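You operate a simulated robot arm through the tools that you are given. There is no shell and no other tool.

You are at the controls of a simulated robot arm. One attempt, no reset.

Task
Brush the shoe on the bench, then polish its toe cap.
Fine: brush, cloth and tin lid go back; shut the shoe-care box. A coat counts when it lies all over at full strength: go over it till it gets no stronger. What is to be rubbed or washed off counts as gone when no trace of it is left.

The check looks at the end state, three seconds after you hand in, the way a careful person would. Anything else that was tipped, shoved, dropped, spilled or broken makes it a failure. Lids that push on must go on centred and level and be pressed home; caps that screw on are set level and turned clockwise until they are tight. Flat cloth is picked up by pressing the open fingertips on it (5 to 10 N) and closing them slowly along it; thin cloth reads only 2 to 8 mm in the jaws.

Robot
A 7-joint arm with a two-finger parallel gripper, fixed in place. Base frame: the origin is on the floor under the middle of its stand, x ahead of it, y to its left, z up; the work surface is at about z = 450. Units: mm, degrees, N and s.
With the tool pointing down near the work surface it reaches from about 100 to 680 mm from the base axis. Its first joint turns from -166.0 to 166.0 degrees. Payload 1.57 kg.
The TCP is the grasp point between the finger pads, 30 mm short of the fingertips. In the tool frame z runs along the fingers and y along their closing line. The gripper opens to 110 mm. The fingers are 24 mm wide and 12 mm thick; the gripper's body (48 by 112 mm) begins 78 mm behind the TCP.
Orientation is that of the tool frame in the base frame, as a unit quaternion [x, y, z, w]. With the fingers straight down and closing along the base's y, the tool's x points along the base's -x, its y along +y and its z along -z.

Tools
- The arm moves only by the tool drive_tool. Its argument "rows" is a list of rows, each a list of 3 entries, a list of its own where there are three numbers: the gripper command, from -1 (fully open) to 1 (shut), values between in proportion, then the shift along the base's x, y, z in mm, then the turn, a rotation vector about the base's x, y, z in degrees. In form: [[hand, [dx, dy, dz], [ax, ay, az]], ...]. A call has 1 to 20 rows; each row shifts and turns the commanded pose from where the row before left it. Rows are played at 5 a second. More than 50 mm and 8.6 degrees between two rows, or a gripper value outside its range, and nothing of the call is played. Where a pose cannot be reached the arm comes as near as it can. A force on the tool above 70 N (or 10 N above the force at the start of the call, whichever is more), or a blocked arm, ends the call early, and 0.2 s more pass. Each finger travels about 45 mm/s and halts on what it meets, pressing with about 39 N; the grip force reading is that of the motor and also rises with nothing between the fingers. The clock runs only during rows and for 0.2 s after the last one: add rows that do not move to give the fingers time. It gives the time, the measured TCP pose, the force on the tool (base axes), the opening and the grip force at its end, in the units of the frame above (readings bear some noise), with the torque about the TCP (base axes, N m) and any sound that the robot's microphone picked up.
- Cameras (640 x 400 px; columns grow to the right, rows downward): "scene" is now at [-7.5, 204.2, 1455.1]; the picture's right is [0.50, -0.87, 0.00], its down [-0.79, -0.46, -0.41] and it looks along [0.36, 0.21, -0.91] (base axes); focal length 364 px, centre (320, 200). "wrist" rides on the gripper at [70, 16, -141] in the tool frame; the picture's right is [-0.23, 0.97, 0.00], its down [-0.86, -0.20, -0.48] and it looks along [-0.47, -0.11, 0.88] (tool axes); focal length 222 px, centre (320, 200). There is no depth. A picture from a camera that has moved, and an enlarged one, comes with that camera's place and axes in the base frame and with its lens. The place of the scene camera against the robot may be out by one fixed shift of up to 25 mm in any direction.
- capture(camera): a new picture of that camera. It takes no simulated time.
- move_column(by): slides the trunk up (or, below 0, down) by that many mm; the arm and the scene camera ride with it, the base frame stays. It gives what a move gives, with no picture.
- aim_head(pan, tilt): turns the head with the scene camera to pan (to the left, within 155 degrees either way) and tilt (down, from -29 to 69), counted from straight ahead of the robot. It gives what a move gives.
- enlarge(camera, box): a new picture of the part [left, top, right, bottom] of that camera's present view, enlarged. It takes no simulated time.
- close_job(): hands the job in; it is judged then, once.

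Nothing tells you positions but the pictures and the camera data. Unless the task says otherwise, let go and move clear before handing in.

The tools are called after ">>>" as a command line: name --argument value ..., lists and objects as JSON in quotes. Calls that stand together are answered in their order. drive_tool: Moves the arm, as the interface text tells. Its arguments: {"type":"object","properties":{"rows":{"type":"array","items":{"type":"array"}}},"required":["rows"]} The other tools are called the same way: move_column (by) moves the trunk up or down; aim_head (pan, tilt) turns the head that bears the scene camera; capture (camera) takes a picture; enlarge (camera, box) takes an enlarged picture of a part of a camera's view; close_job () hands the job in.

At the start:

```text
time: 0.0
eef_pos: [289.3, 358.2, 894.4]
orientation: [0.0, 1.0, 0.001, 0.0]
force: [1.1, 0.1, 0.6]
torque: [0.0, 0.0, 0.01]
width: 110.0
finger_force: 0.0
trunk travel left (down, up): [-425.0, 165.0]
head pan, tilt (commanded): [30.0, 65.5]
```

scene: 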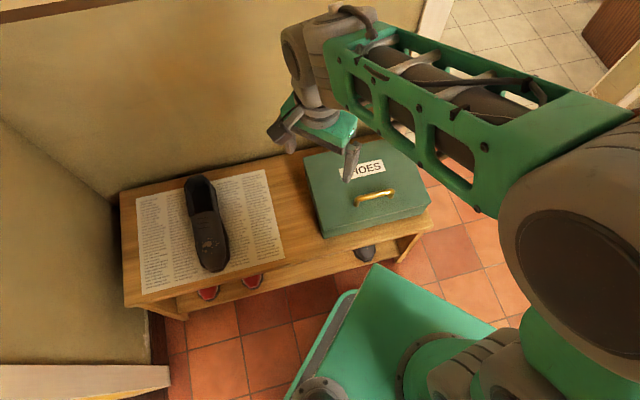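
wrist: 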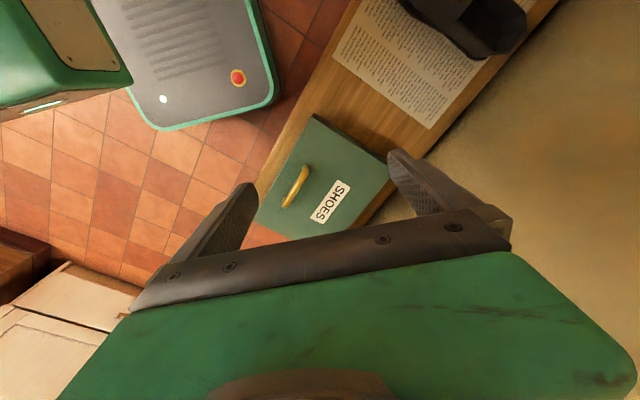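

I see a bench with a dark shoe on newspaper and a closed green box labelled "SHOES" with a brass handle. I'll enlarge the views first to locate everything.

>>> enlarge --camera "scene" --box '[110, 150, 290, 310]'

>>> enlarge --camera "scene" --box '[280, 120, 440, 270]'

```text
2.50 times, centred on (200, 230) of scene
camera zoom: at [-7.5, 204.2, 1455.1], right [0.5, -0.87, 0.0], down [-0.79, -0.46, -0.41], along [0.36, 0.21, -0.91], focal length 910 px, centre (620, 125)
```

zoom: 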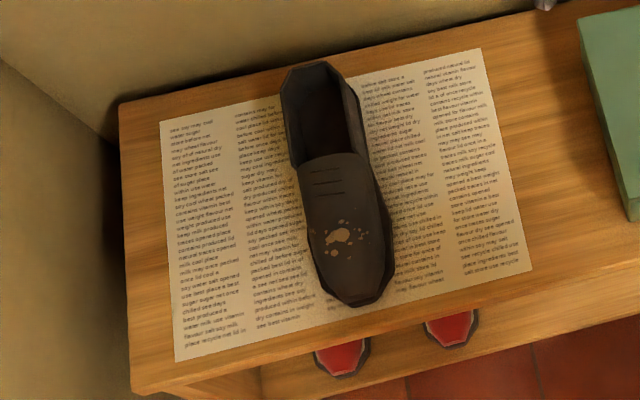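

```text
2.67 times, centred on (360, 195) of scene
camera zoom: at [-7.5, 204.2, 1455.1], right [0.5, -0.87, 0.0], down [-0.79, -0.46, -0.41], along [0.36, 0.21, -0.91], focal length 971 px, centre (213, 213)
```

zoom: 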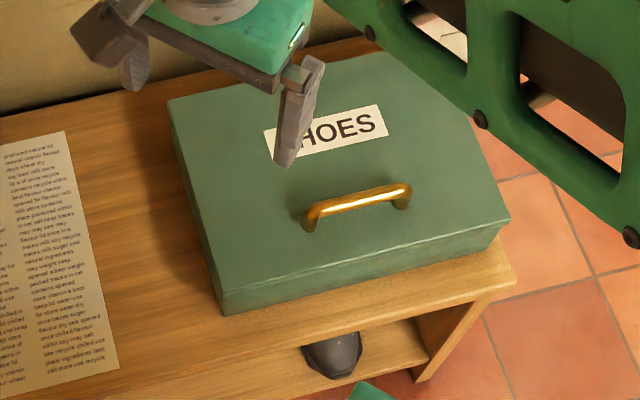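

The bench runs diagonally (~45°). The box's handle lid is likely hinged at the back, and the shoe toe with mud spots is at about (50–100, 570–620). I'll look around the room to check for other relevant things.

>>> aim_head --pan 60 --tilt 50

>>> capture --camera "scene"

>>> aim_head --pan -10 --tilt 50

>>> capture --camera "scene"

```text
time: 0.9
eef_pos: [289.7, 358.4, 895.4]
orientation: [0.0, 1.0, 0.0, 0.0]
force: [-0.8, -0.2, -0.4]
torque: [0.0, 0.01, -0.05]
width: 110.0
finger_force: 0.1
trunk travel left (down, up): [-425.0, 165.0]
head pan, tilt (commanded): [60.0, 50.0]
```

```text
taken
camera scene: at [-21.0, 240.9, 1473.7], right [0.87, -0.5, 0.0], down [-0.38, -0.66, -0.64], along [0.32, 0.56, -0.77], focal length 364 px, centre (320, 200)
```

scene: 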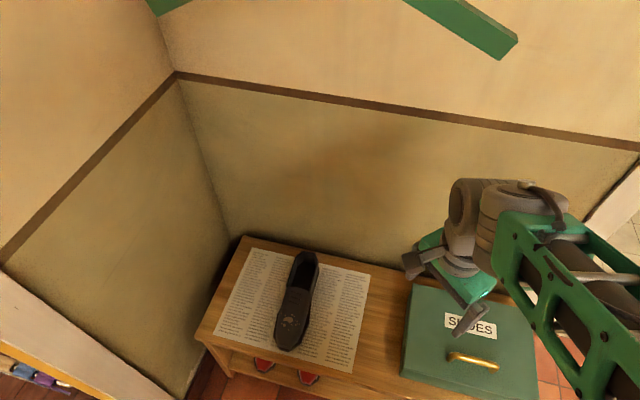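

```text
time: 2.4
eef_pos: [290.4, 359.1, 896.7]
orientation: [0.0, 1.0, 0.0, 0.0]
force: [-0.3, 0.0, -0.1]
torque: [-0.04, 0.02, -0.03]
width: 110.0
finger_force: 0.0
trunk travel left (down, up): [-425.0, 165.0]
head pan, tilt (commanded): [-10.0, 50.0]
```

```text
taken
camera scene: at [16.4, 161.0, 1473.8], right [-0.17, -0.98, 0.0], down [-0.75, 0.13, -0.64], along [0.63, -0.11, -0.77], focal length 364 px, centre (320, 200)
```

scene: 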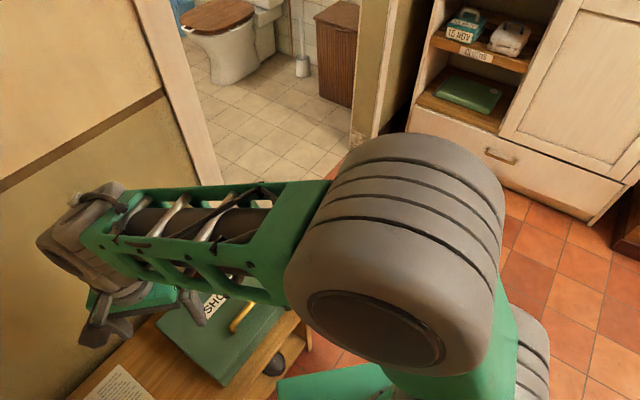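

The arm carries the wrist camera, and the scene camera seems shifted by roughly 20 mm along its right axis. I'll point the head back and zoom in with both cameras on the box and shoe.

>>> aim_head --pan 40 --tilt 62

>>> capture --camera "scene"

>>> enlarge --camera "wrist" --box '[240, 100, 400, 240]'

>>> enlarge --camera "wrist" --box '[320, 0, 560, 130]'

```text
time: 3.5
eef_pos: [289.9, 358.7, 895.6]
orientation: [0.0, 1.0, 0.001, 0.0]
force: [0.1, 0.2, 0.3]
torque: [0.0, 0.02, -0.01]
width: 110.1
finger_force: 0.2
trunk travel left (down, up): [-425.0, 165.0]
head pan, tilt (commanded): [40.0, 62.0]
```

```text
taken
camera scene: at [-10.2, 215.6, 1458.9], right [0.64, -0.77, 0.0], down [-0.68, -0.57, -0.47], along [0.36, 0.3, -0.88], focal length 364 px, centre (320, 200)
```

scene: 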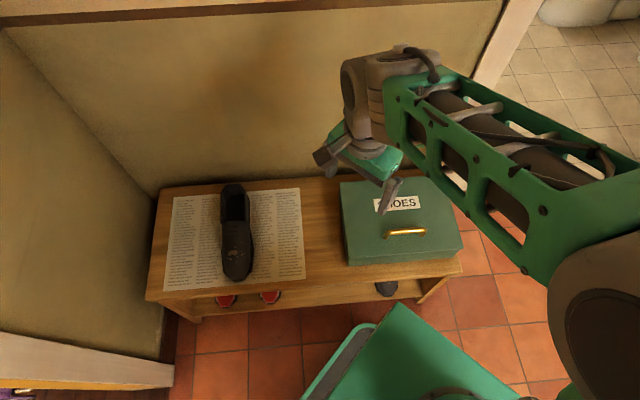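

```text
2.86 times, centred on (320, 170) of wrist
camera zoom: at [219.6, 375.5, 1036.2], right [0.23, 0.97, 0.0], down [0.86, -0.2, 0.48], along [0.47, -0.11, -0.88], focal length 635 px, centre (320, 286)
```

zoom: 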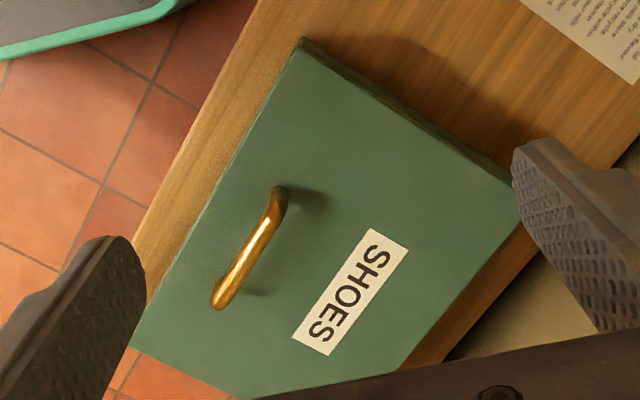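

```text
2.67 times, centred on (440, 65) of wrist
camera zoom: at [219.6, 375.5, 1036.2], right [0.23, 0.97, 0.0], down [0.86, -0.2, 0.48], along [0.47, -0.11, -0.88], focal length 592 px, centre (0, 560)
```

zoom: 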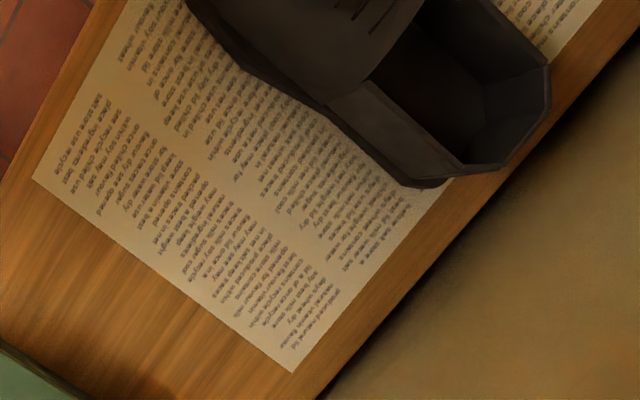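

Box top corners are roughly A(283,347), B(440,494), C(516,116), and the handle centre is near (430,266) with its bar parallel to the front edge. I'll turn the tool −45° so the fingers straddle the bar and move above the handle for a closer look.

>>> drive_tool --rows '[[-1, [20, -13, -28], [0, 0, -7.5]], [-1, [20, -13, -28], [0, 0, -7.5]], [-1, [20, -13, -28], [0, 0, -7.5]], [-1, [20, -13, -28], [0, 0, -7.5]], [-1, [20, -13, -28], [0, 0, -7.5]], [-1, [20, -14, -28], [0, 0, -7.5]], [-1, [20, -14, -28], [0, 0, 0]], [-1, [0, 0, 0], [0, 0, 0]], [-1, [0, 0, 0], [0, 0, 0]]]'

>>> capture --camera "wrist"

>>> capture --camera "scene"

```text
time: 5.5
eef_pos: [428.0, 267.2, 699.9]
orientation: [0.382, 0.924, 0.0, 0.0]
force: [0.1, 0.2, 0.7]
torque: [-0.01, -0.01, 0.0]
width: 109.7
finger_force: 0.1
trunk travel left (down, up): [-425.0, 165.0]
head pan, tilt (commanded): [40.0, 62.0]
```

```text
taken
camera wrist: at [389.9, 328.5, 839.8], right [0.85, 0.53, 0.0], down [0.46, -0.75, 0.48], along [0.25, -0.41, -0.88], focal length 222 px, centre (320, 200)
```

wrist: 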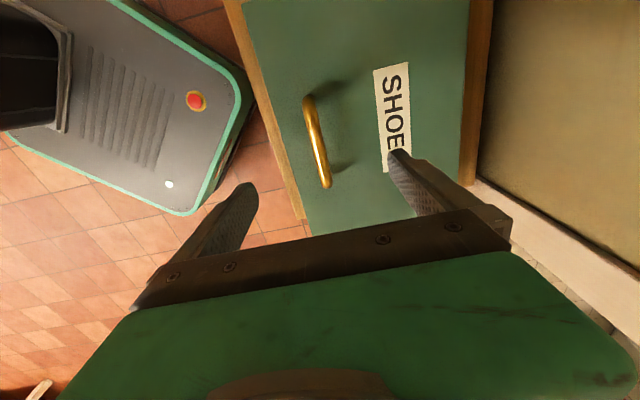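

```text
taken
camera scene: at [-10.3, 215.6, 1458.9], right [0.64, -0.77, 0.0], down [-0.68, -0.57, -0.47], along [0.36, 0.3, -0.88], focal length 364 px, centre (320, 200)
```

scene: 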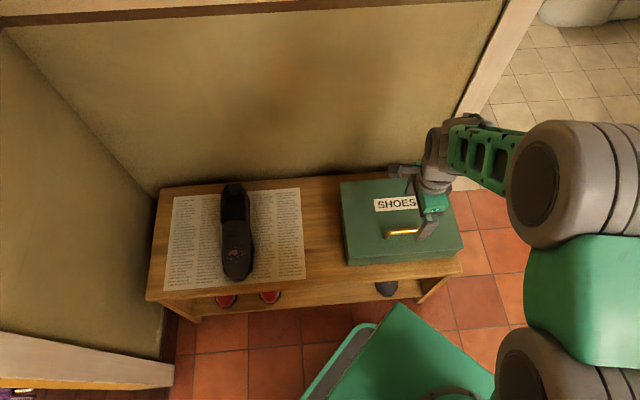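

The gripper is directly above the handle, with bar and closing line well aligned. I'll enlarge to measure the handle height precisely.

>>> enlarge --camera "wrist" --box '[240, 0, 400, 100]'

>>> enlarge --camera "wrist" --box '[270, 80, 430, 220]'

>>> enlarge --camera "scene" --box '[330, 160, 480, 280]'

```text
4.00 times, centred on (320, 50) of wrist
camera zoom: at [389.9, 328.5, 839.8], right [0.85, 0.53, 0.0], down [0.46, -0.75, 0.48], along [0.25, -0.41, -0.88], focal length 888 px, centre (320, 800)
```

zoom: 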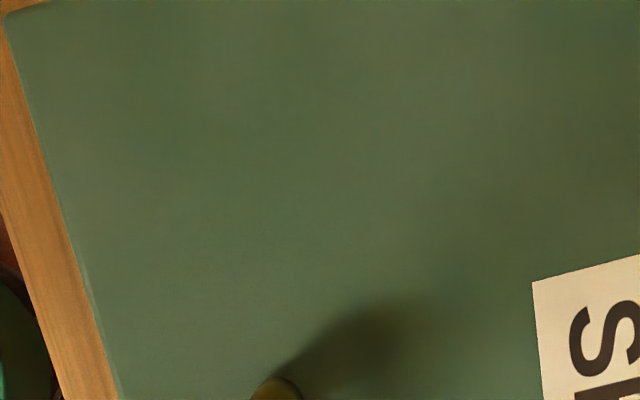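

```text
2.86 times, centred on (350, 150) of wrist
camera zoom: at [389.9, 328.5, 839.8], right [0.85, 0.53, 0.0], down [0.46, -0.75, 0.48], along [0.25, -0.41, -0.88], focal length 635 px, centre (234, 343)
```

zoom: 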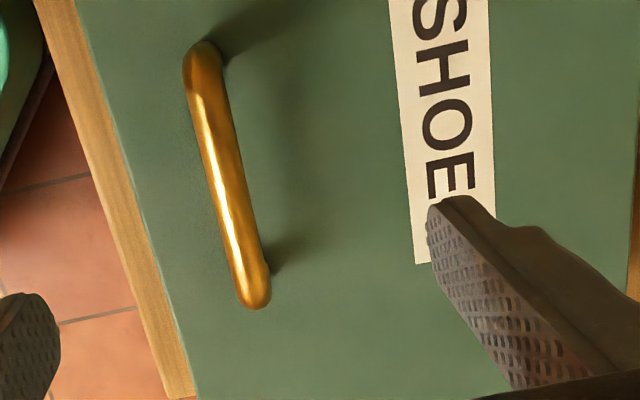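

```text
3.33 times, centred on (405, 220) of scene
camera zoom: at [-10.3, 215.6, 1458.9], right [0.64, -0.77, 0.0], down [-0.68, -0.57, -0.47], along [0.36, 0.3, -0.88], focal length 1214 px, centre (37, 133)
```

zoom: 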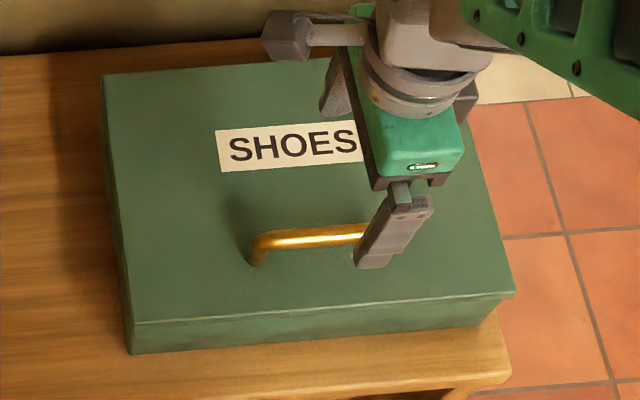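

The bar centre is at about (424, 268.5, 557), lid top about z 532, bar about 14 mm thick. I'll descend so the fingertips stop a few mm above the lid and close on the bar.

>>> drive_tool --rows '[[-1, [-3.5, 1.3, -30], [0, 0, 0]], [-1, [0, 0, -30], [0, 0, 0]], [-1, [0, 0, -30], [0, 0, 0]], [-1, [0, 0, -20], [0, 0, 0]], [-1, [0, 0, -12], [0, 0, 0]], [-1, [0, 0, -5], [0, 0, 0]], [-1, [0, 0, 0], [0, 0, 0]], [-1, [0, 0, 0], [0, 0, 0]]]'

>>> capture --camera "wrist"

>>> enlarge --camera "scene" --box '[330, 160, 480, 280]'

```text
time: 7.3
eef_pos: [428.0, 267.7, 572.8]
orientation: [0.382, 0.924, -0.001, 0.0]
force: [0.0, 0.3, 0.7]
torque: [-0.02, -0.02, 0.04]
width: 109.7
finger_force: 0.0
trunk travel left (down, up): [-425.0, 165.0]
head pan, tilt (commanded): [40.0, 62.0]
```

```text
taken
camera wrist: at [388.2, 328.2, 712.5], right [0.85, 0.53, 0.0], down [0.46, -0.75, 0.48], along [0.25, -0.41, -0.88], focal length 222 px, centre (320, 200)
```

wrist: 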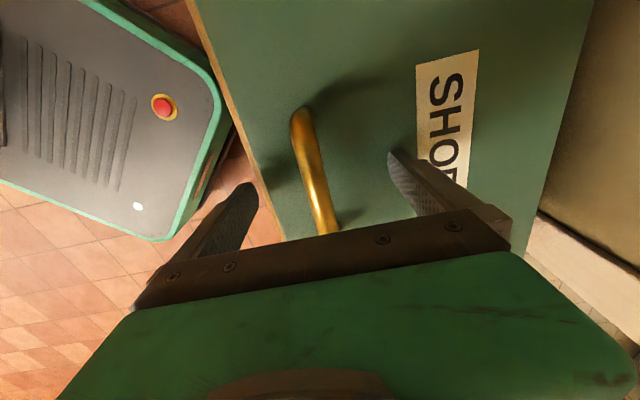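

```text
3.33 times, centred on (405, 220) of scene
camera zoom: at [-10.2, 215.6, 1458.9], right [0.64, -0.77, 0.0], down [-0.68, -0.57, -0.47], along [0.36, 0.3, -0.88], focal length 1214 px, centre (37, 133)
```

zoom: 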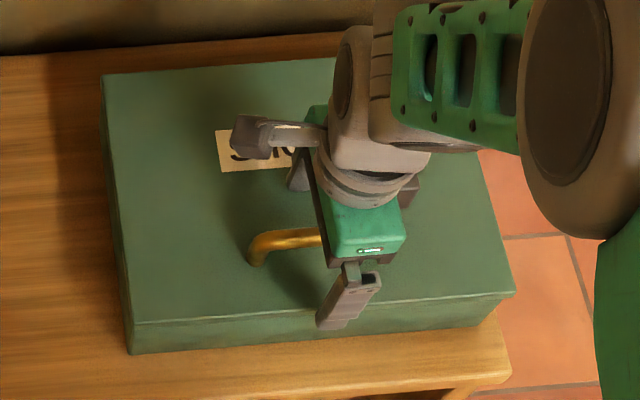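

The bar sits between the fingers. I'll close most of the way to check centring before gripping.

>>> drive_tool --rows '[[-0.3, [0, 0, -2], [0, 0, 0]], [0.2, [0, 0, -1], [0, 0, 0]], [0.5, [0, 0, 0], [0, 0, 0]], [0.5, [0, 0, 0], [0, 0, 0]], [0.5, [0, 0, 0], [0, 0, 0]], [0.5, [0, 0, 0], [0, 0, 0]]]'

>>> capture --camera "wrist"

>>> enlarge --camera "wrist" --box '[260, 100, 400, 240]'

```text
time: 8.7
eef_pos: [425.5, 266.7, 570.8]
orientation: [0.383, 0.924, 0.0, 0.0]
force: [-5.9, -7.0, 31.5]
torque: [-0.41, 0.52, 0.02]
width: 38.7
finger_force: 6.9
trunk travel left (down, up): [-425.0, 165.0]
head pan, tilt (commanded): [40.0, 62.0]
```

```text
taken
camera wrist: at [387.5, 327.9, 711.5], right [0.85, 0.53, 0.0], down [0.46, -0.75, 0.48], along [0.25, -0.41, -0.88], focal length 222 px, centre (320, 200)
```

wrist: 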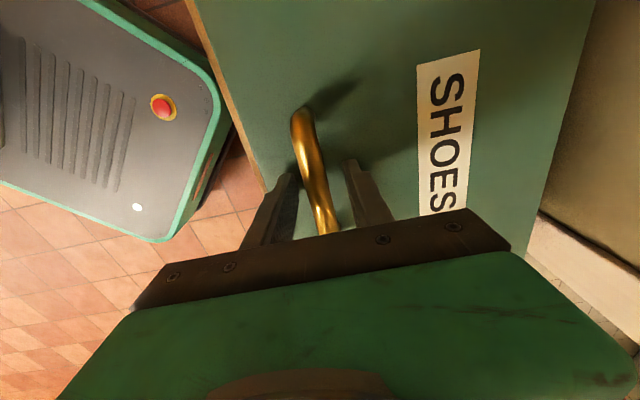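

```text
2.86 times, centred on (330, 170) of wrist
camera zoom: at [387.5, 327.9, 711.5], right [0.85, 0.53, 0.0], down [0.46, -0.75, 0.48], along [0.25, -0.41, -0.88], focal length 635 px, centre (291, 286)
```

zoom: 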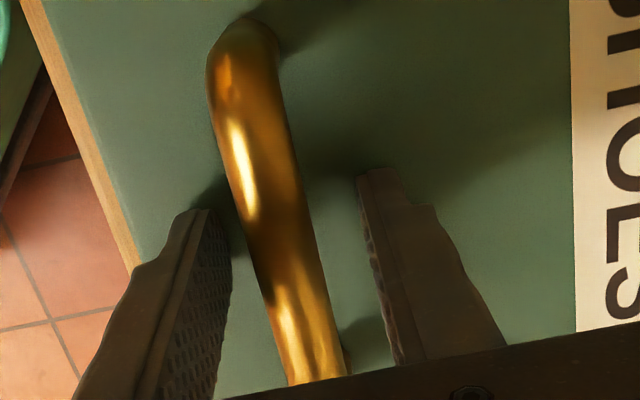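

The fingertips are pressing on the lid (31 N), so the lid top is at about z 541. I'll lift several mm and then close.

>>> drive_tool --rows '[[0.3, [0, 0, 4], [0, 0, 0]], [0.3, [0, 0, 3], [0, 0, 0]], [0.4, [0, 0, 0], [0, 0, 0]], [0.5, [0, 0, 0], [0, 0, 0]], [0.6, [0, 0, 0], [0, 0, 0]], [0.6, [0, 0, 0], [0, 0, 0]]]'

>>> enlarge --camera "wrist" --box '[260, 100, 400, 240]'

>>> enlarge --camera "scene" --box '[330, 160, 480, 280]'

```text
time: 10.1
eef_pos: [426.4, 267.1, 576.6]
orientation: [0.384, 0.923, 0.0, 0.0]
force: [1.3, 0.6, -0.8]
torque: [-0.01, -0.02, 0.02]
width: 21.9
finger_force: 0.1
trunk travel left (down, up): [-425.0, 165.0]
head pan, tilt (commanded): [40.0, 62.0]
```

```text
2.86 times, centred on (330, 170) of wrist
camera zoom: at [388.2, 328.3, 717.2], right [0.85, 0.53, 0.0], down [0.46, -0.75, 0.48], along [0.25, -0.41, -0.88], focal length 635 px, centre (291, 286)
```

zoom: 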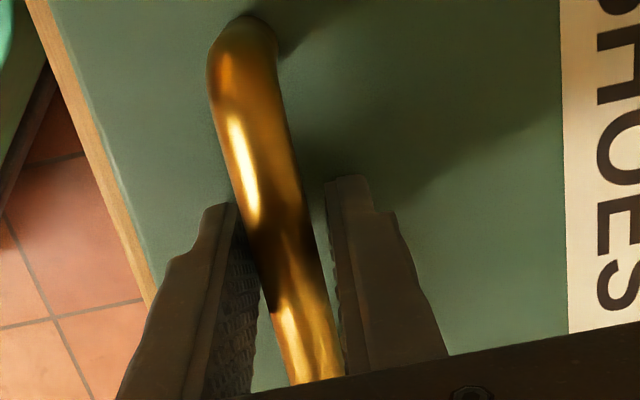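

```text
3.33 times, centred on (405, 220) of scene
camera zoom: at [-10.2, 215.6, 1458.9], right [0.64, -0.77, 0.0], down [-0.68, -0.57, -0.47], along [0.36, 0.3, -0.88], focal length 1214 px, centre (37, 133)
```

zoom: 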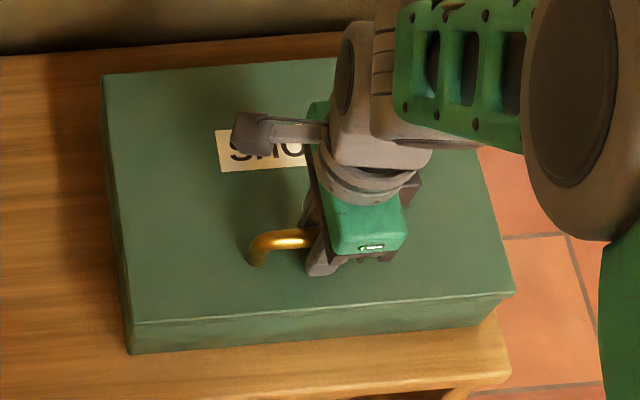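

Centred with 22 mm opening. I'll grip the bar and lift slightly to feel how the lid moves.

>>> drive_tool --rows '[[0.8, [0, 0, 0], [0, 0, 0]], [1, [0, 0, 0], [0, 0, 0]], [1, [0, 0, 0], [0, 0, 0]], [1, [0, 0, 2], [0, 0, 0]], [1, [0, 0, 3], [0, 0, 0]], [1, [0, 0, 0], [0, 0, 0]]]'

```text
time: 11.5
eef_pos: [427.5, 267.8, 582.1]
orientation: [0.382, 0.924, 0.002, 0.0]
force: [0.6, 9.3, -5.0]
torque: [-0.08, -0.08, -0.02]
width: 15.4
finger_force: 31.3
trunk travel left (down, up): [-425.0, 165.0]
head pan, tilt (commanded): [40.0, 62.0]
```

The bar is held and the lid rises with a light load. I'll check which edge lifts to confirm where it is hinged.

>>> drive_tool --rows '[[1, [0, 0, 5], [0, 0, 0]], [1, [0.5, 0.5, 5], [0, 0, 0]], [1, [0.5, 0.5, 5], [0, 0, 0]], [1, [0.5, 0.5, 5], [0, 0, 0]], [1, [0, 0, 0], [0, 0, 0]], [1, [0, 0, 0], [0, 0, 0]]]'

>>> enlarge --camera "scene" --box '[330, 160, 480, 280]'

>>> capture --camera "wrist"

```text
time: 12.9
eef_pos: [431.3, 272.0, 602.1]
orientation: [0.383, 0.924, 0.004, 0.002]
force: [28.8, 30.2, -19.6]
torque: [-0.08, 0.01, -0.01]
width: 15.6
finger_force: 31.6
trunk travel left (down, up): [-425.0, 165.0]
head pan, tilt (commanded): [40.0, 62.0]
```

```text
3.33 times, centred on (405, 220) of scene
camera zoom: at [-7.0, 218.6, 1458.5], right [0.64, -0.77, 0.0], down [-0.68, -0.57, -0.47], along [0.36, 0.3, -0.88], focal length 1214 px, centre (37, 133)
```

zoom: 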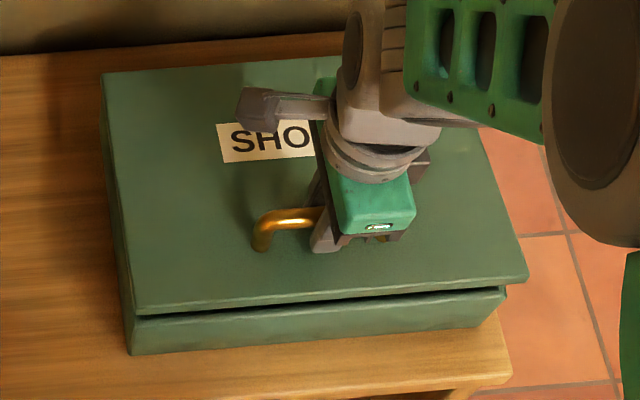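

```text
taken
camera wrist: at [392.6, 332.9, 742.0], right [0.85, 0.53, 0.01], down [0.46, -0.75, 0.48], along [0.26, -0.4, -0.88], focal length 222 px, centre (320, 200)
```

wrist: 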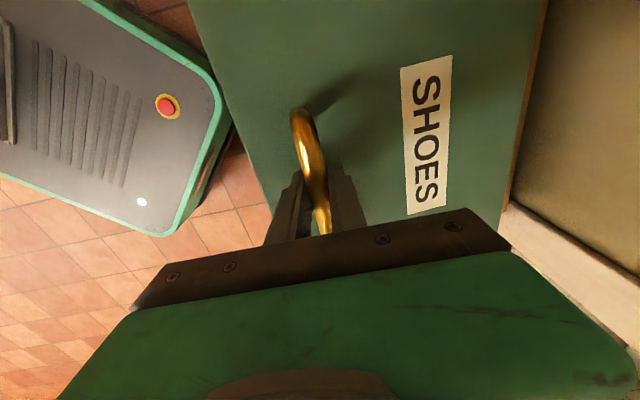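

The lid is a thin plate hinged along the back, and the handle sits on its outer side. To allow it to swing upright in the grip I'll lower it again and regrip with only the fingertips on the bar (about 9 mm overlap).

>>> drive_tool --rows '[[1, [0, 0, -5], [0, 0, 0]], [1, [-0.5, -0.5, -5], [0, 0, 0]], [1, [-0.5, -0.5, -5], [0, 0, 0]], [1, [-0.5, -0.5, -5], [0, 0, 0]], [1, [0, 0, -5], [0, 0, 0]], [1, [0, 0, 0], [0, 0, 0]], [0.6, [0, 0, 0], [0, 0, 0]], [0.6, [0, 0, 0], [0, 0, 0]], [0.6, [0, 0, 0], [0, 0, 0]]]'

>>> enlarge --camera "wrist" --box '[260, 100, 400, 240]'

>>> enlarge --camera "scene" --box '[330, 160, 480, 280]'

```text
time: 14.9
eef_pos: [425.2, 266.7, 576.5]
orientation: [0.382, 0.924, -0.001, 0.0]
force: [-0.4, -0.6, 0.3]
torque: [0.0, -0.05, 0.01]
width: 21.9
finger_force: 0.1
trunk travel left (down, up): [-425.0, 165.0]
head pan, tilt (commanded): [40.0, 62.0]
```

```text
2.86 times, centred on (330, 170) of wrist
camera zoom: at [387.8, 327.9, 717.5], right [0.85, 0.53, 0.0], down [0.46, -0.74, 0.48], along [0.25, -0.41, -0.88], focal length 635 px, centre (291, 286)
```

zoom: 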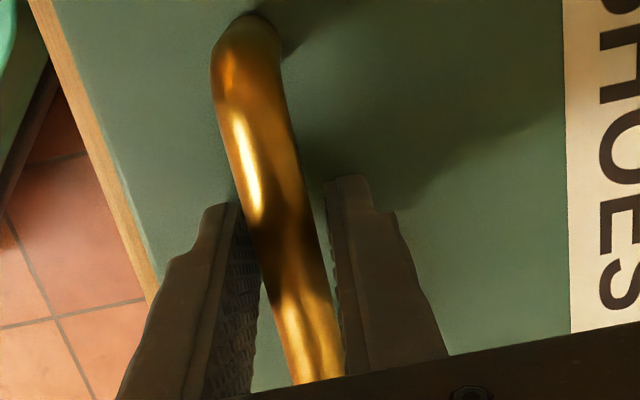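

```text
3.33 times, centred on (405, 220) of scene
camera zoom: at [-10.2, 215.9, 1458.9], right [0.64, -0.77, 0.0], down [-0.68, -0.57, -0.47], along [0.36, 0.3, -0.88], focal length 1214 px, centre (37, 133)
```

zoom: 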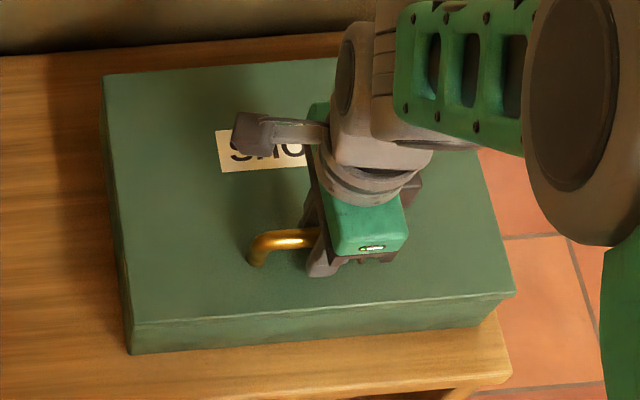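

The lid is back down and I'm clear of the bar. I'll raise the fingertips, grip again and lift along the hinge arc to about 30°.

>>> drive_tool --rows '[[0.6, [0, 0, 3], [0, 0, 0]], [0.6, [0, 0, 2.5], [0, 0, 0]], [1, [0, 0, 0], [0, 0, 0]], [1, [0, 0, 0], [0, 0, 0]], [1, [0, 0, 0], [0, 0, 0]], [1, [2.66, 2.66, 16.2], [0, 0, 0]], [1, [3.65, 3.65, 15.8], [0, 0, 0]], [1, [4.6, 4.6, 15.3], [0, 0, 0]], [1, [0, 0, 0], [0, 0, 0]]]'

>>> enlarge --camera "scene" --box '[330, 160, 480, 280]'

>>> capture --camera "wrist"

```text
time: 16.9
eef_pos: [440.1, 280.8, 630.4]
orientation: [0.383, 0.924, 0.002, 0.002]
force: [19.5, 5.4, -11.6]
torque: [-0.08, -0.4, 0.03]
width: 15.9
finger_force: 31.7
trunk travel left (down, up): [-425.0, 165.0]
head pan, tilt (commanded): [40.0, 62.0]
```

```text
3.33 times, centred on (405, 220) of scene
camera zoom: at [-7.8, 216.9, 1458.7], right [0.64, -0.77, 0.0], down [-0.68, -0.57, -0.47], along [0.36, 0.3, -0.88], focal length 1214 px, centre (37, 133)
```

zoom: 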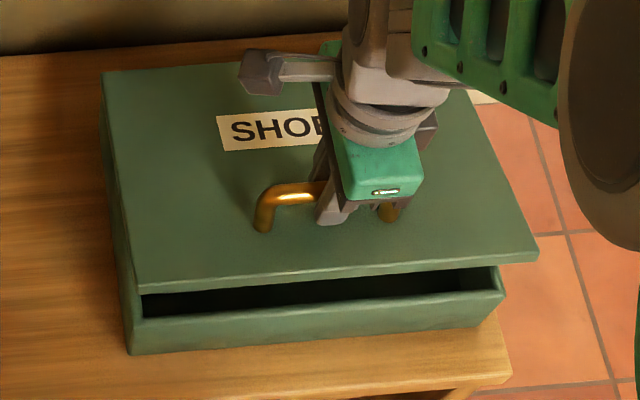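

```text
taken
camera wrist: at [401.2, 340.9, 771.2], right [0.85, 0.53, 0.0], down [0.46, -0.75, 0.48], along [0.26, -0.41, -0.88], focal length 222 px, centre (320, 200)
```

wrist: 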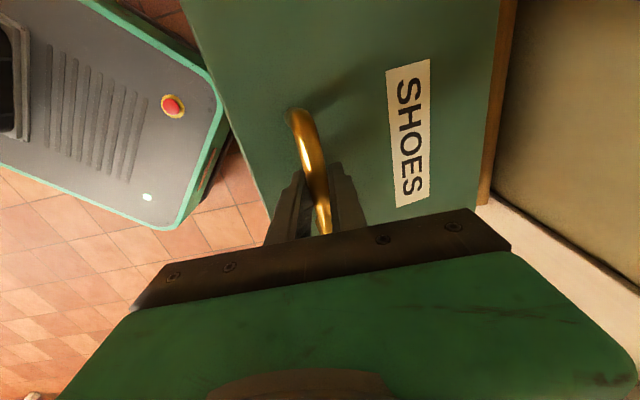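

The lid swings up smoothly; a small backward pull means the arc curves back a little faster than I assumed. I'll continue with an adjusted arc to about 35°.

>>> drive_tool --rows '[[1, [7, 7, 13.9], [0, 0, 0]], [1, [6.65, 6.65, 13.1], [0, 0, 0]], [1, [7.4, 7.4, 12.2], [0, 0, 0]], [1, [8.15, 8.15, 11.3], [0, 0, 0]], [1, [0, 0, 0], [0, 0, 0]]]'

>>> enlarge --camera "scene" --box '[330, 140, 480, 270]'

>>> enlarge --camera "wrist" --box '[240, 80, 420, 240]'

```text
time: 18.1
eef_pos: [466.3, 307.5, 680.2]
orientation: [0.383, 0.924, -0.001, -0.001]
force: [6.0, -10.2, -0.1]
torque: [-0.04, 0.21, 0.04]
width: 15.5
finger_force: 30.7
trunk travel left (down, up): [-425.0, 165.0]
head pan, tilt (commanded): [40.0, 62.0]
```

```text
3.08 times, centred on (405, 205) of scene
camera zoom: at [-9.7, 215.2, 1459.1], right [0.64, -0.77, 0.0], down [-0.68, -0.57, -0.47], along [0.36, 0.3, -0.88], focal length 1120 px, centre (58, 185)
```

zoom: 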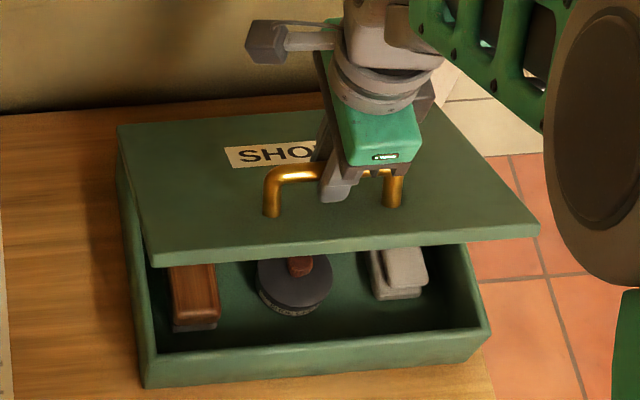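

```text
2.50 times, centred on (330, 160) of wrist
camera zoom: at [428.5, 368.4, 820.2], right [0.85, 0.53, 0.0], down [0.46, -0.75, 0.48], along [0.25, -0.41, -0.88], focal length 555 px, centre (295, 300)
```

zoom: 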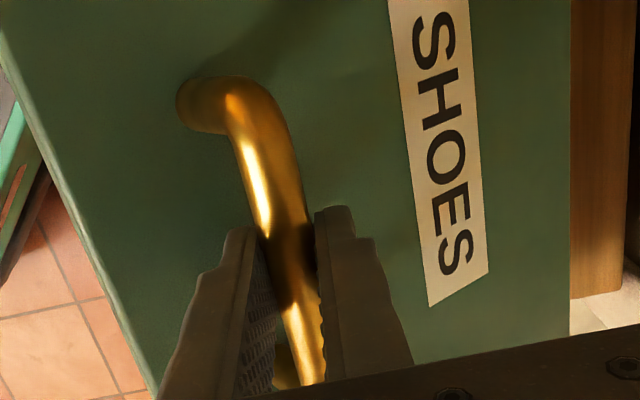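

Inside I can see a wooden brush (left), a round tin with a knobbed lid (middle) and a folded grey cloth (right). The lid is at ~33°; continuing the arc.

>>> drive_tool --rows '[[1, [8.6, 8.6, 10.5], [0, 0, 0]], [1, [9.3, 9.3, 9.4], [0, 0, 0]], [1, [9.8, 9.8, 8.2], [0, 0, 0]], [1, [10.3, 10.3, 6.9], [0, 0, 0]], [1, [0, 0, 0], [0, 0, 0]]]'

>>> enlarge --camera "scene" --box '[330, 120, 480, 270]'

>>> enlarge --camera "wrist" --box '[240, 80, 420, 240]'

>>> capture --camera "wrist"

```text
time: 19.3
eef_pos: [505.2, 345.9, 715.4]
orientation: [0.382, 0.924, 0.002, 0.001]
force: [1.2, -3.1, 0.5]
torque: [0.12, 0.14, -0.12]
width: 15.8
finger_force: 30.8
trunk travel left (down, up): [-425.0, 165.0]
head pan, tilt (commanded): [40.0, 62.0]
```

```text
2.67 times, centred on (405, 195) of scene
camera zoom: at [-10.1, 215.6, 1458.9], right [0.64, -0.77, 0.0], down [-0.68, -0.57, -0.47], along [0.36, 0.3, -0.88], focal length 971 px, centre (93, 213)
```

zoom: 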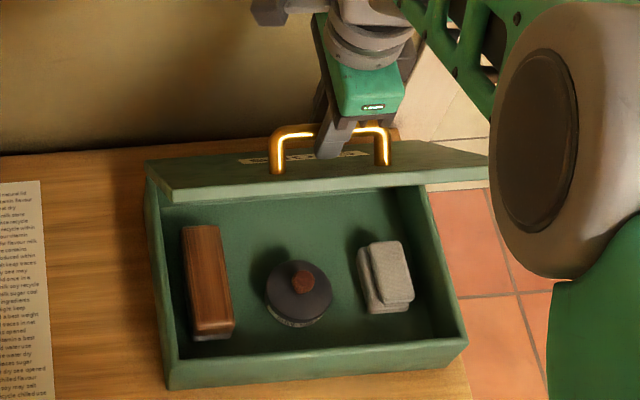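

```text
2.50 times, centred on (330, 160) of wrist
camera zoom: at [466.6, 407.4, 856.0], right [0.85, 0.53, 0.0], down [0.46, -0.75, 0.48], along [0.25, -0.41, -0.88], focal length 555 px, centre (295, 300)
```

zoom: 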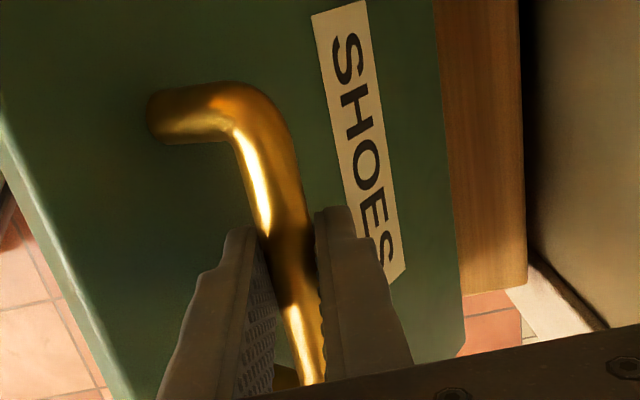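

```text
taken
camera wrist: at [466.6, 407.4, 856.0], right [0.85, 0.53, 0.0], down [0.46, -0.75, 0.48], along [0.25, -0.41, -0.88], focal length 222 px, centre (320, 200)
```

wrist: 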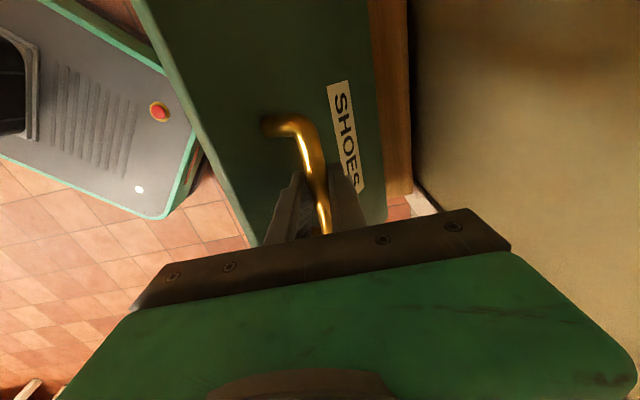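

All three items are clearly visible now. I continue the arc to ~75°, watching the wall clearance behind the hand.

>>> drive_tool --rows '[[1, [10.6, 10.6, 5.5], [0, 0, 0]], [1, [11, 11, 4.1], [0, 0, 0]], [1, [11.2, 11.2, 2.7], [0, 0, 0]], [1, [0, 0, 0], [0, 0, 0]]]'

>>> enlarge --camera "scene" --box '[330, 100, 480, 250]'

>>> capture --camera "wrist"

```text
time: 20.3
eef_pos: [537.0, 378.9, 728.6]
orientation: [0.381, 0.925, 0.001, 0.0]
force: [-3.3, 4.5, -1.8]
torque: [-0.01, -0.22, -0.21]
width: 15.8
finger_force: 31.2
trunk travel left (down, up): [-425.0, 165.0]
head pan, tilt (commanded): [40.0, 62.0]
```

```text
2.67 times, centred on (405, 175) of scene
camera zoom: at [-10.5, 216.2, 1458.8], right [0.64, -0.77, 0.0], down [-0.68, -0.57, -0.47], along [0.36, 0.3, -0.88], focal length 971 px, centre (93, 267)
```

zoom: 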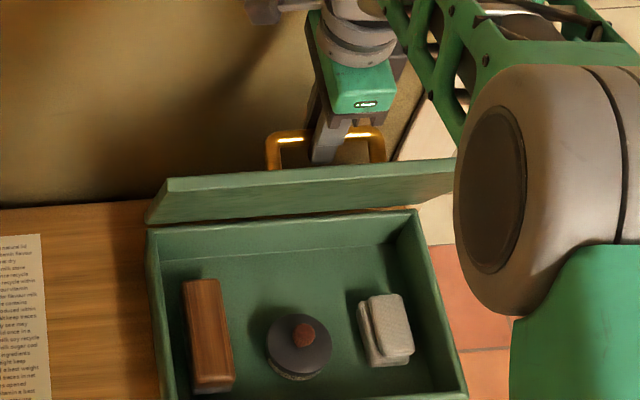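

```text
taken
camera wrist: at [498.6, 439.6, 869.1], right [0.85, 0.53, 0.0], down [0.47, -0.74, 0.48], along [0.25, -0.41, -0.88], focal length 222 px, centre (320, 200)
```

wrist: 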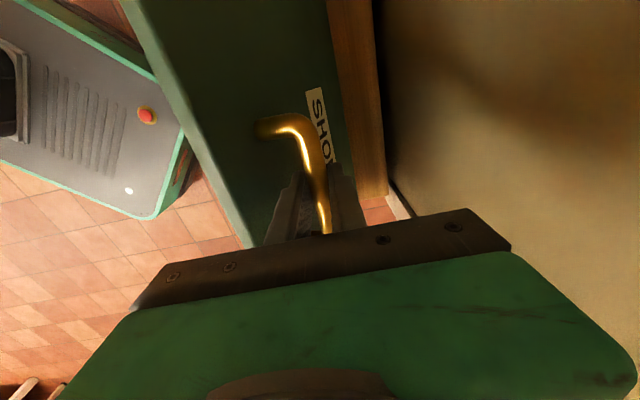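

The lid is at ~70°. I'll take two more small steps and check reach and force.

>>> drive_tool --rows '[[1, [11.3, 11.3, 1.4], [0, 0, 0]], [1, [11.3, 11.3, 0], [0, 0, 0]], [1, [0, 0, 0], [0, 0, 0]]]'

>>> enlarge --camera "scene" --box '[330, 100, 480, 250]'

>>> enlarge --camera "wrist" --box '[220, 80, 420, 240]'

```text
time: 21.1
eef_pos: [560.2, 401.6, 729.4]
orientation: [0.382, 0.924, 0.001, 0.0]
force: [-6.3, 8.2, 2.8]
torque: [0.22, 0.09, -0.01]
width: 15.8
finger_force: 31.4
trunk travel left (down, up): [-425.0, 165.0]
head pan, tilt (commanded): [40.0, 62.0]
```

```text
2.67 times, centred on (405, 175) of scene
camera zoom: at [-11.2, 216.4, 1458.8], right [0.64, -0.77, 0.0], down [-0.68, -0.57, -0.47], along [0.36, 0.3, -0.88], focal length 971 px, centre (93, 267)
```

zoom: 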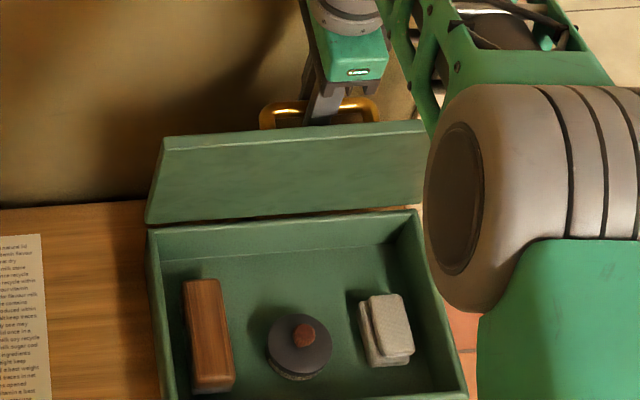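

```text
2.50 times, centred on (320, 160) of wrist
camera zoom: at [521.2, 462.0, 870.5], right [0.85, 0.53, 0.0], down [0.46, -0.75, 0.48], along [0.25, -0.41, -0.88], focal length 555 px, centre (320, 300)
```

zoom: 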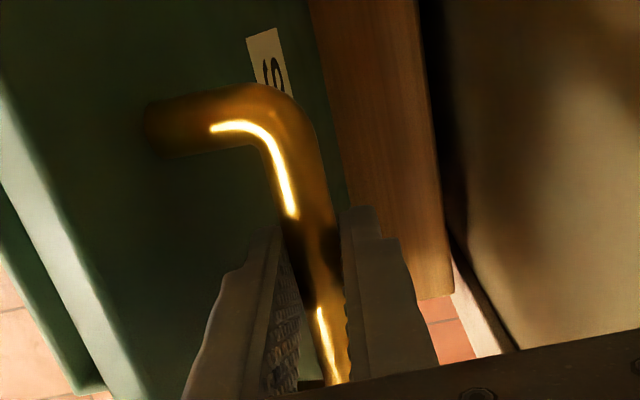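

At ~80° with finger clearance still fine. One more step to ~85°, then I'll look at the wall gap.

>>> drive_tool --rows '[[1, [6, 6, -0.5], [0, 0, 0]], [1, [6, 6, -1], [0, 0, 0]], [1, [0, 0, 0], [0, 0, 0]]]'

>>> capture --camera "wrist"

>>> capture --camera "scene"

```text
time: 21.9
eef_pos: [572.0, 412.8, 728.2]
orientation: [0.383, 0.924, 0.001, 0.001]
force: [-3.2, 3.7, 5.9]
torque: [-0.07, -0.14, 0.05]
width: 15.6
finger_force: 31.6
trunk travel left (down, up): [-425.0, 165.0]
head pan, tilt (commanded): [40.0, 62.0]
```

```text
taken
camera wrist: at [533.4, 474.1, 868.8], right [0.85, 0.53, 0.0], down [0.46, -0.75, 0.48], along [0.25, -0.41, -0.88], focal length 222 px, centre (320, 200)
```

wrist: 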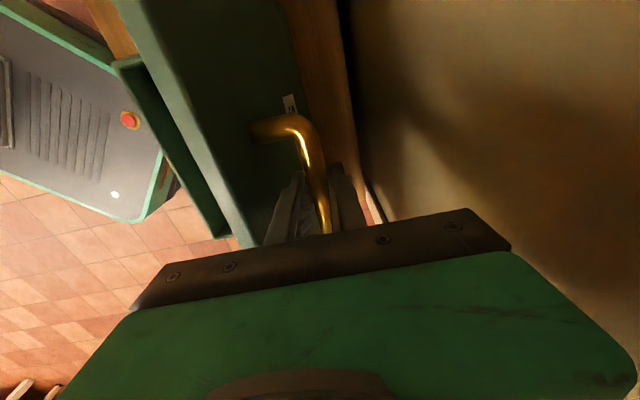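

```text
taken
camera scene: at [-10.8, 216.0, 1458.9], right [0.64, -0.77, 0.0], down [-0.68, -0.57, -0.47], along [0.36, 0.3, -0.88], focal length 364 px, centre (320, 200)
```

scene: 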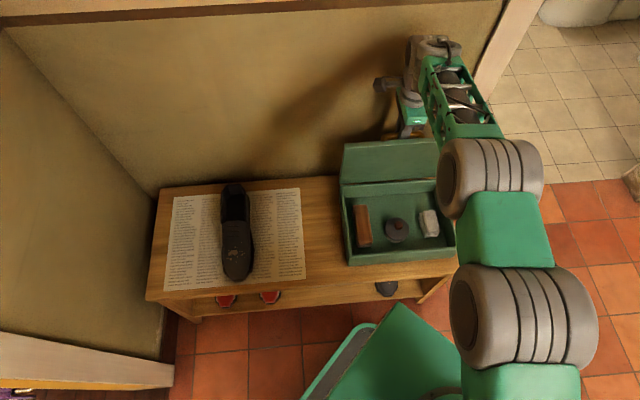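

The lid is near 85° and the load is almost nil. I'll lean the hand slightly forward (away from the wall) while easing the bar further back past vertical.

>>> drive_tool --rows '[[1, [2, 2, -0.3], [2.1, -2.1, 0]], [1, [2, 2, -0.4], [2.1, -2.1, 0]], [1, [2, 2, -0.5], [2.1, -2.1, 0]], [1, [0, 0, 0], [0, 0, 0]]]'

>>> capture --camera "wrist"

>>> enlarge --camera "scene" --box '[330, 80, 480, 230]'

```text
time: 22.9
eef_pos: [577.3, 417.5, 725.8]
orientation: [0.382, 0.921, 0.071, 0.03]
force: [-1.5, 0.2, -0.1]
torque: [-0.06, 0.03, -0.04]
width: 16.0
finger_force: 31.1
trunk travel left (down, up): [-425.0, 165.0]
head pan, tilt (commanded): [40.0, 62.0]
```

```text
taken
camera wrist: at [523.5, 464.0, 866.9], right [0.84, 0.52, 0.15], down [0.41, -0.8, 0.44], along [0.35, -0.31, -0.88], focal length 222 px, centre (320, 200)
```

wrist: 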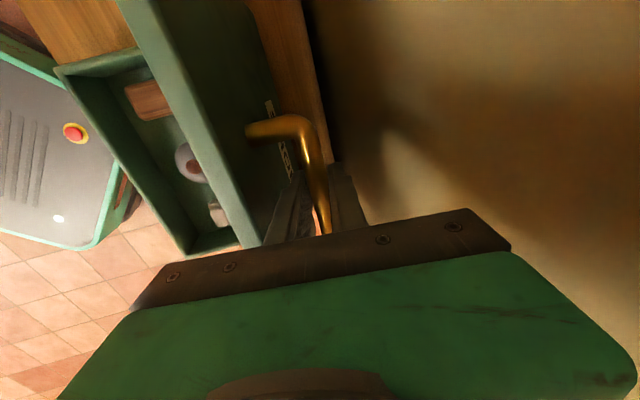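

```text
2.67 times, centred on (405, 155) of scene
camera zoom: at [-10.3, 216.0, 1458.8], right [0.64, -0.77, 0.0], down [-0.68, -0.57, -0.47], along [0.36, 0.3, -0.88], focal length 971 px, centre (93, 320)
```

zoom: 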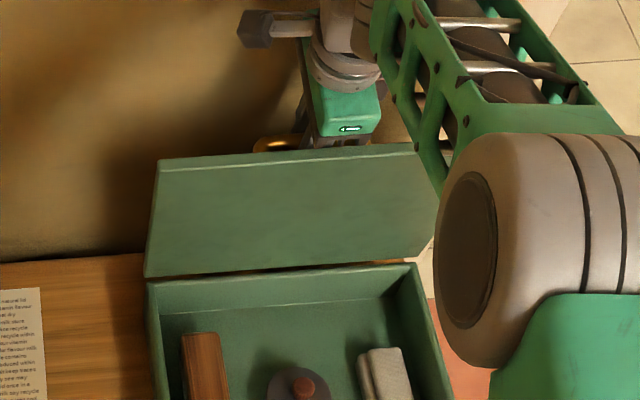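

The load is about zero, so the lid is near its balance point. I'll push a little further until it pulls backward on its own.

>>> drive_tool --rows '[[1, [3, 3, -0.8], [0.7, -0.7, 0]], [1, [3, 3, -1], [0.7, -0.7, 0]], [1, [3, 3, -1.2], [0.7, -0.7, 0]], [1, [0, 0, 0], [0, 0, 0]]]'

>>> capture --camera "wrist"

>>> enlarge --camera "scene" --box '[330, 80, 480, 230]'

```text
time: 23.9
eef_pos: [587.7, 428.6, 722.8]
orientation: [0.381, 0.919, 0.096, 0.04]
force: [0.7, -1.4, -1.5]
torque: [-0.13, -0.04, -0.04]
width: 15.8
finger_force: 31.5
trunk travel left (down, up): [-425.0, 165.0]
head pan, tilt (commanded): [40.0, 62.0]
```

```text
taken
camera wrist: at [528.2, 468.7, 863.2], right [0.83, 0.51, 0.2], down [0.4, -0.81, 0.43], along [0.38, -0.28, -0.88], focal length 222 px, centre (320, 200)
```

wrist: 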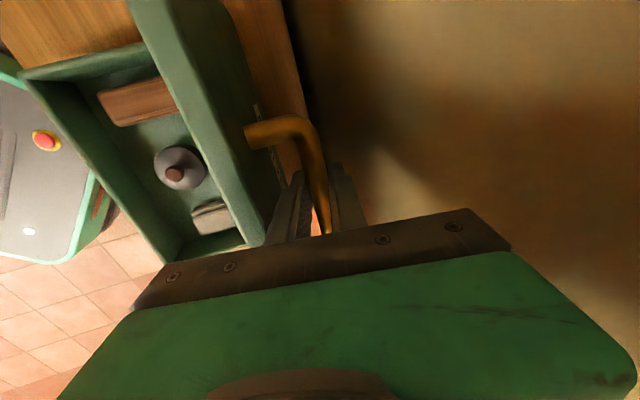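

```text
2.67 times, centred on (405, 155) of scene
camera zoom: at [-10.0, 215.9, 1458.9], right [0.64, -0.77, 0.0], down [-0.68, -0.57, -0.47], along [0.36, 0.3, -0.88], focal length 971 px, centre (93, 320)
```

zoom: 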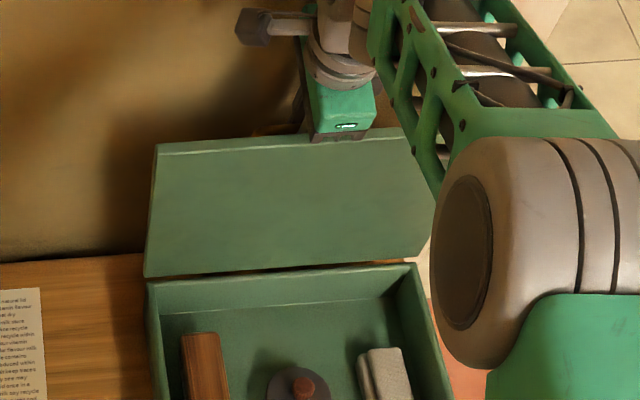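

I estimate the lid is at ~93°, just past vertical. I'll loosen the fingers slightly; the front finger still guards against it falling forward.

>>> drive_tool --rows '[[0.6, [0, 0, 0], [0, 0, 0]], [0.5, [0, 0, 0], [0, 0, 0]], [0.45, [0, 0, 0], [0, 0, 0]], [0.45, [0, 0, 0], [0, 0, 0]], [0.45, [0, 0, 0], [0, 0, 0]]]'

>>> enlarge --camera "wrist" --box '[200, 80, 440, 240]'

>>> enlarge --camera "scene" --box '[330, 80, 480, 230]'

```text
time: 25.1
eef_pos: [585.9, 428.6, 721.5]
orientation: [0.381, 0.919, 0.097, 0.04]
force: [-0.4, 0.0, 0.9]
torque: [-0.01, 0.01, 0.01]
width: 30.0
finger_force: 0.1
trunk travel left (down, up): [-425.0, 165.0]
head pan, tilt (commanded): [40.0, 62.0]
```

```text
2.50 times, centred on (320, 160) of wrist
camera zoom: at [527.8, 469.0, 863.3], right [0.83, 0.51, 0.2], down [0.4, -0.81, 0.43], along [0.38, -0.28, -0.88], focal length 555 px, centre (320, 300)
```

zoom: 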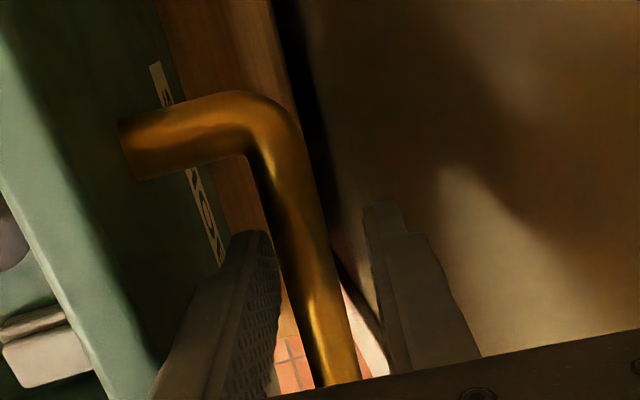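

```text
2.67 times, centred on (405, 155) of scene
camera zoom: at [-10.2, 216.0, 1458.9], right [0.64, -0.77, 0.0], down [-0.68, -0.57, -0.47], along [0.36, 0.3, -0.88], focal length 971 px, centre (93, 320)
```

zoom: 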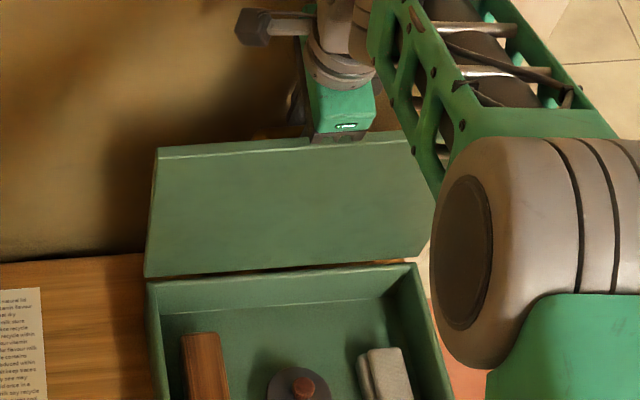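

The lid stays put when released. I'll nudge it a little further back for safety, watching force.

>>> drive_tool --rows '[[0.7, [0, 0, 0], [0, 0, 0]], [1, [0, 0, 0], [0, 0, 0]], [1, [2, 2, -0.4], [0, 0, 0]], [1, [2, 2, -0.4], [0, 0, 0]], [1, [2, 2, -0.5], [0, 0, 0]], [1, [0, 0, 0], [0, 0, 0]]]'

```text
time: 26.5
eef_pos: [591.5, 435.6, 719.8]
orientation: [0.381, 0.919, 0.094, 0.039]
force: [-1.7, -1.9, -8.8]
torque: [-0.07, 0.1, 0.0]
width: 15.5
finger_force: 31.1
trunk travel left (down, up): [-425.0, 165.0]
head pan, tilt (commanded): [40.0, 62.0]
```

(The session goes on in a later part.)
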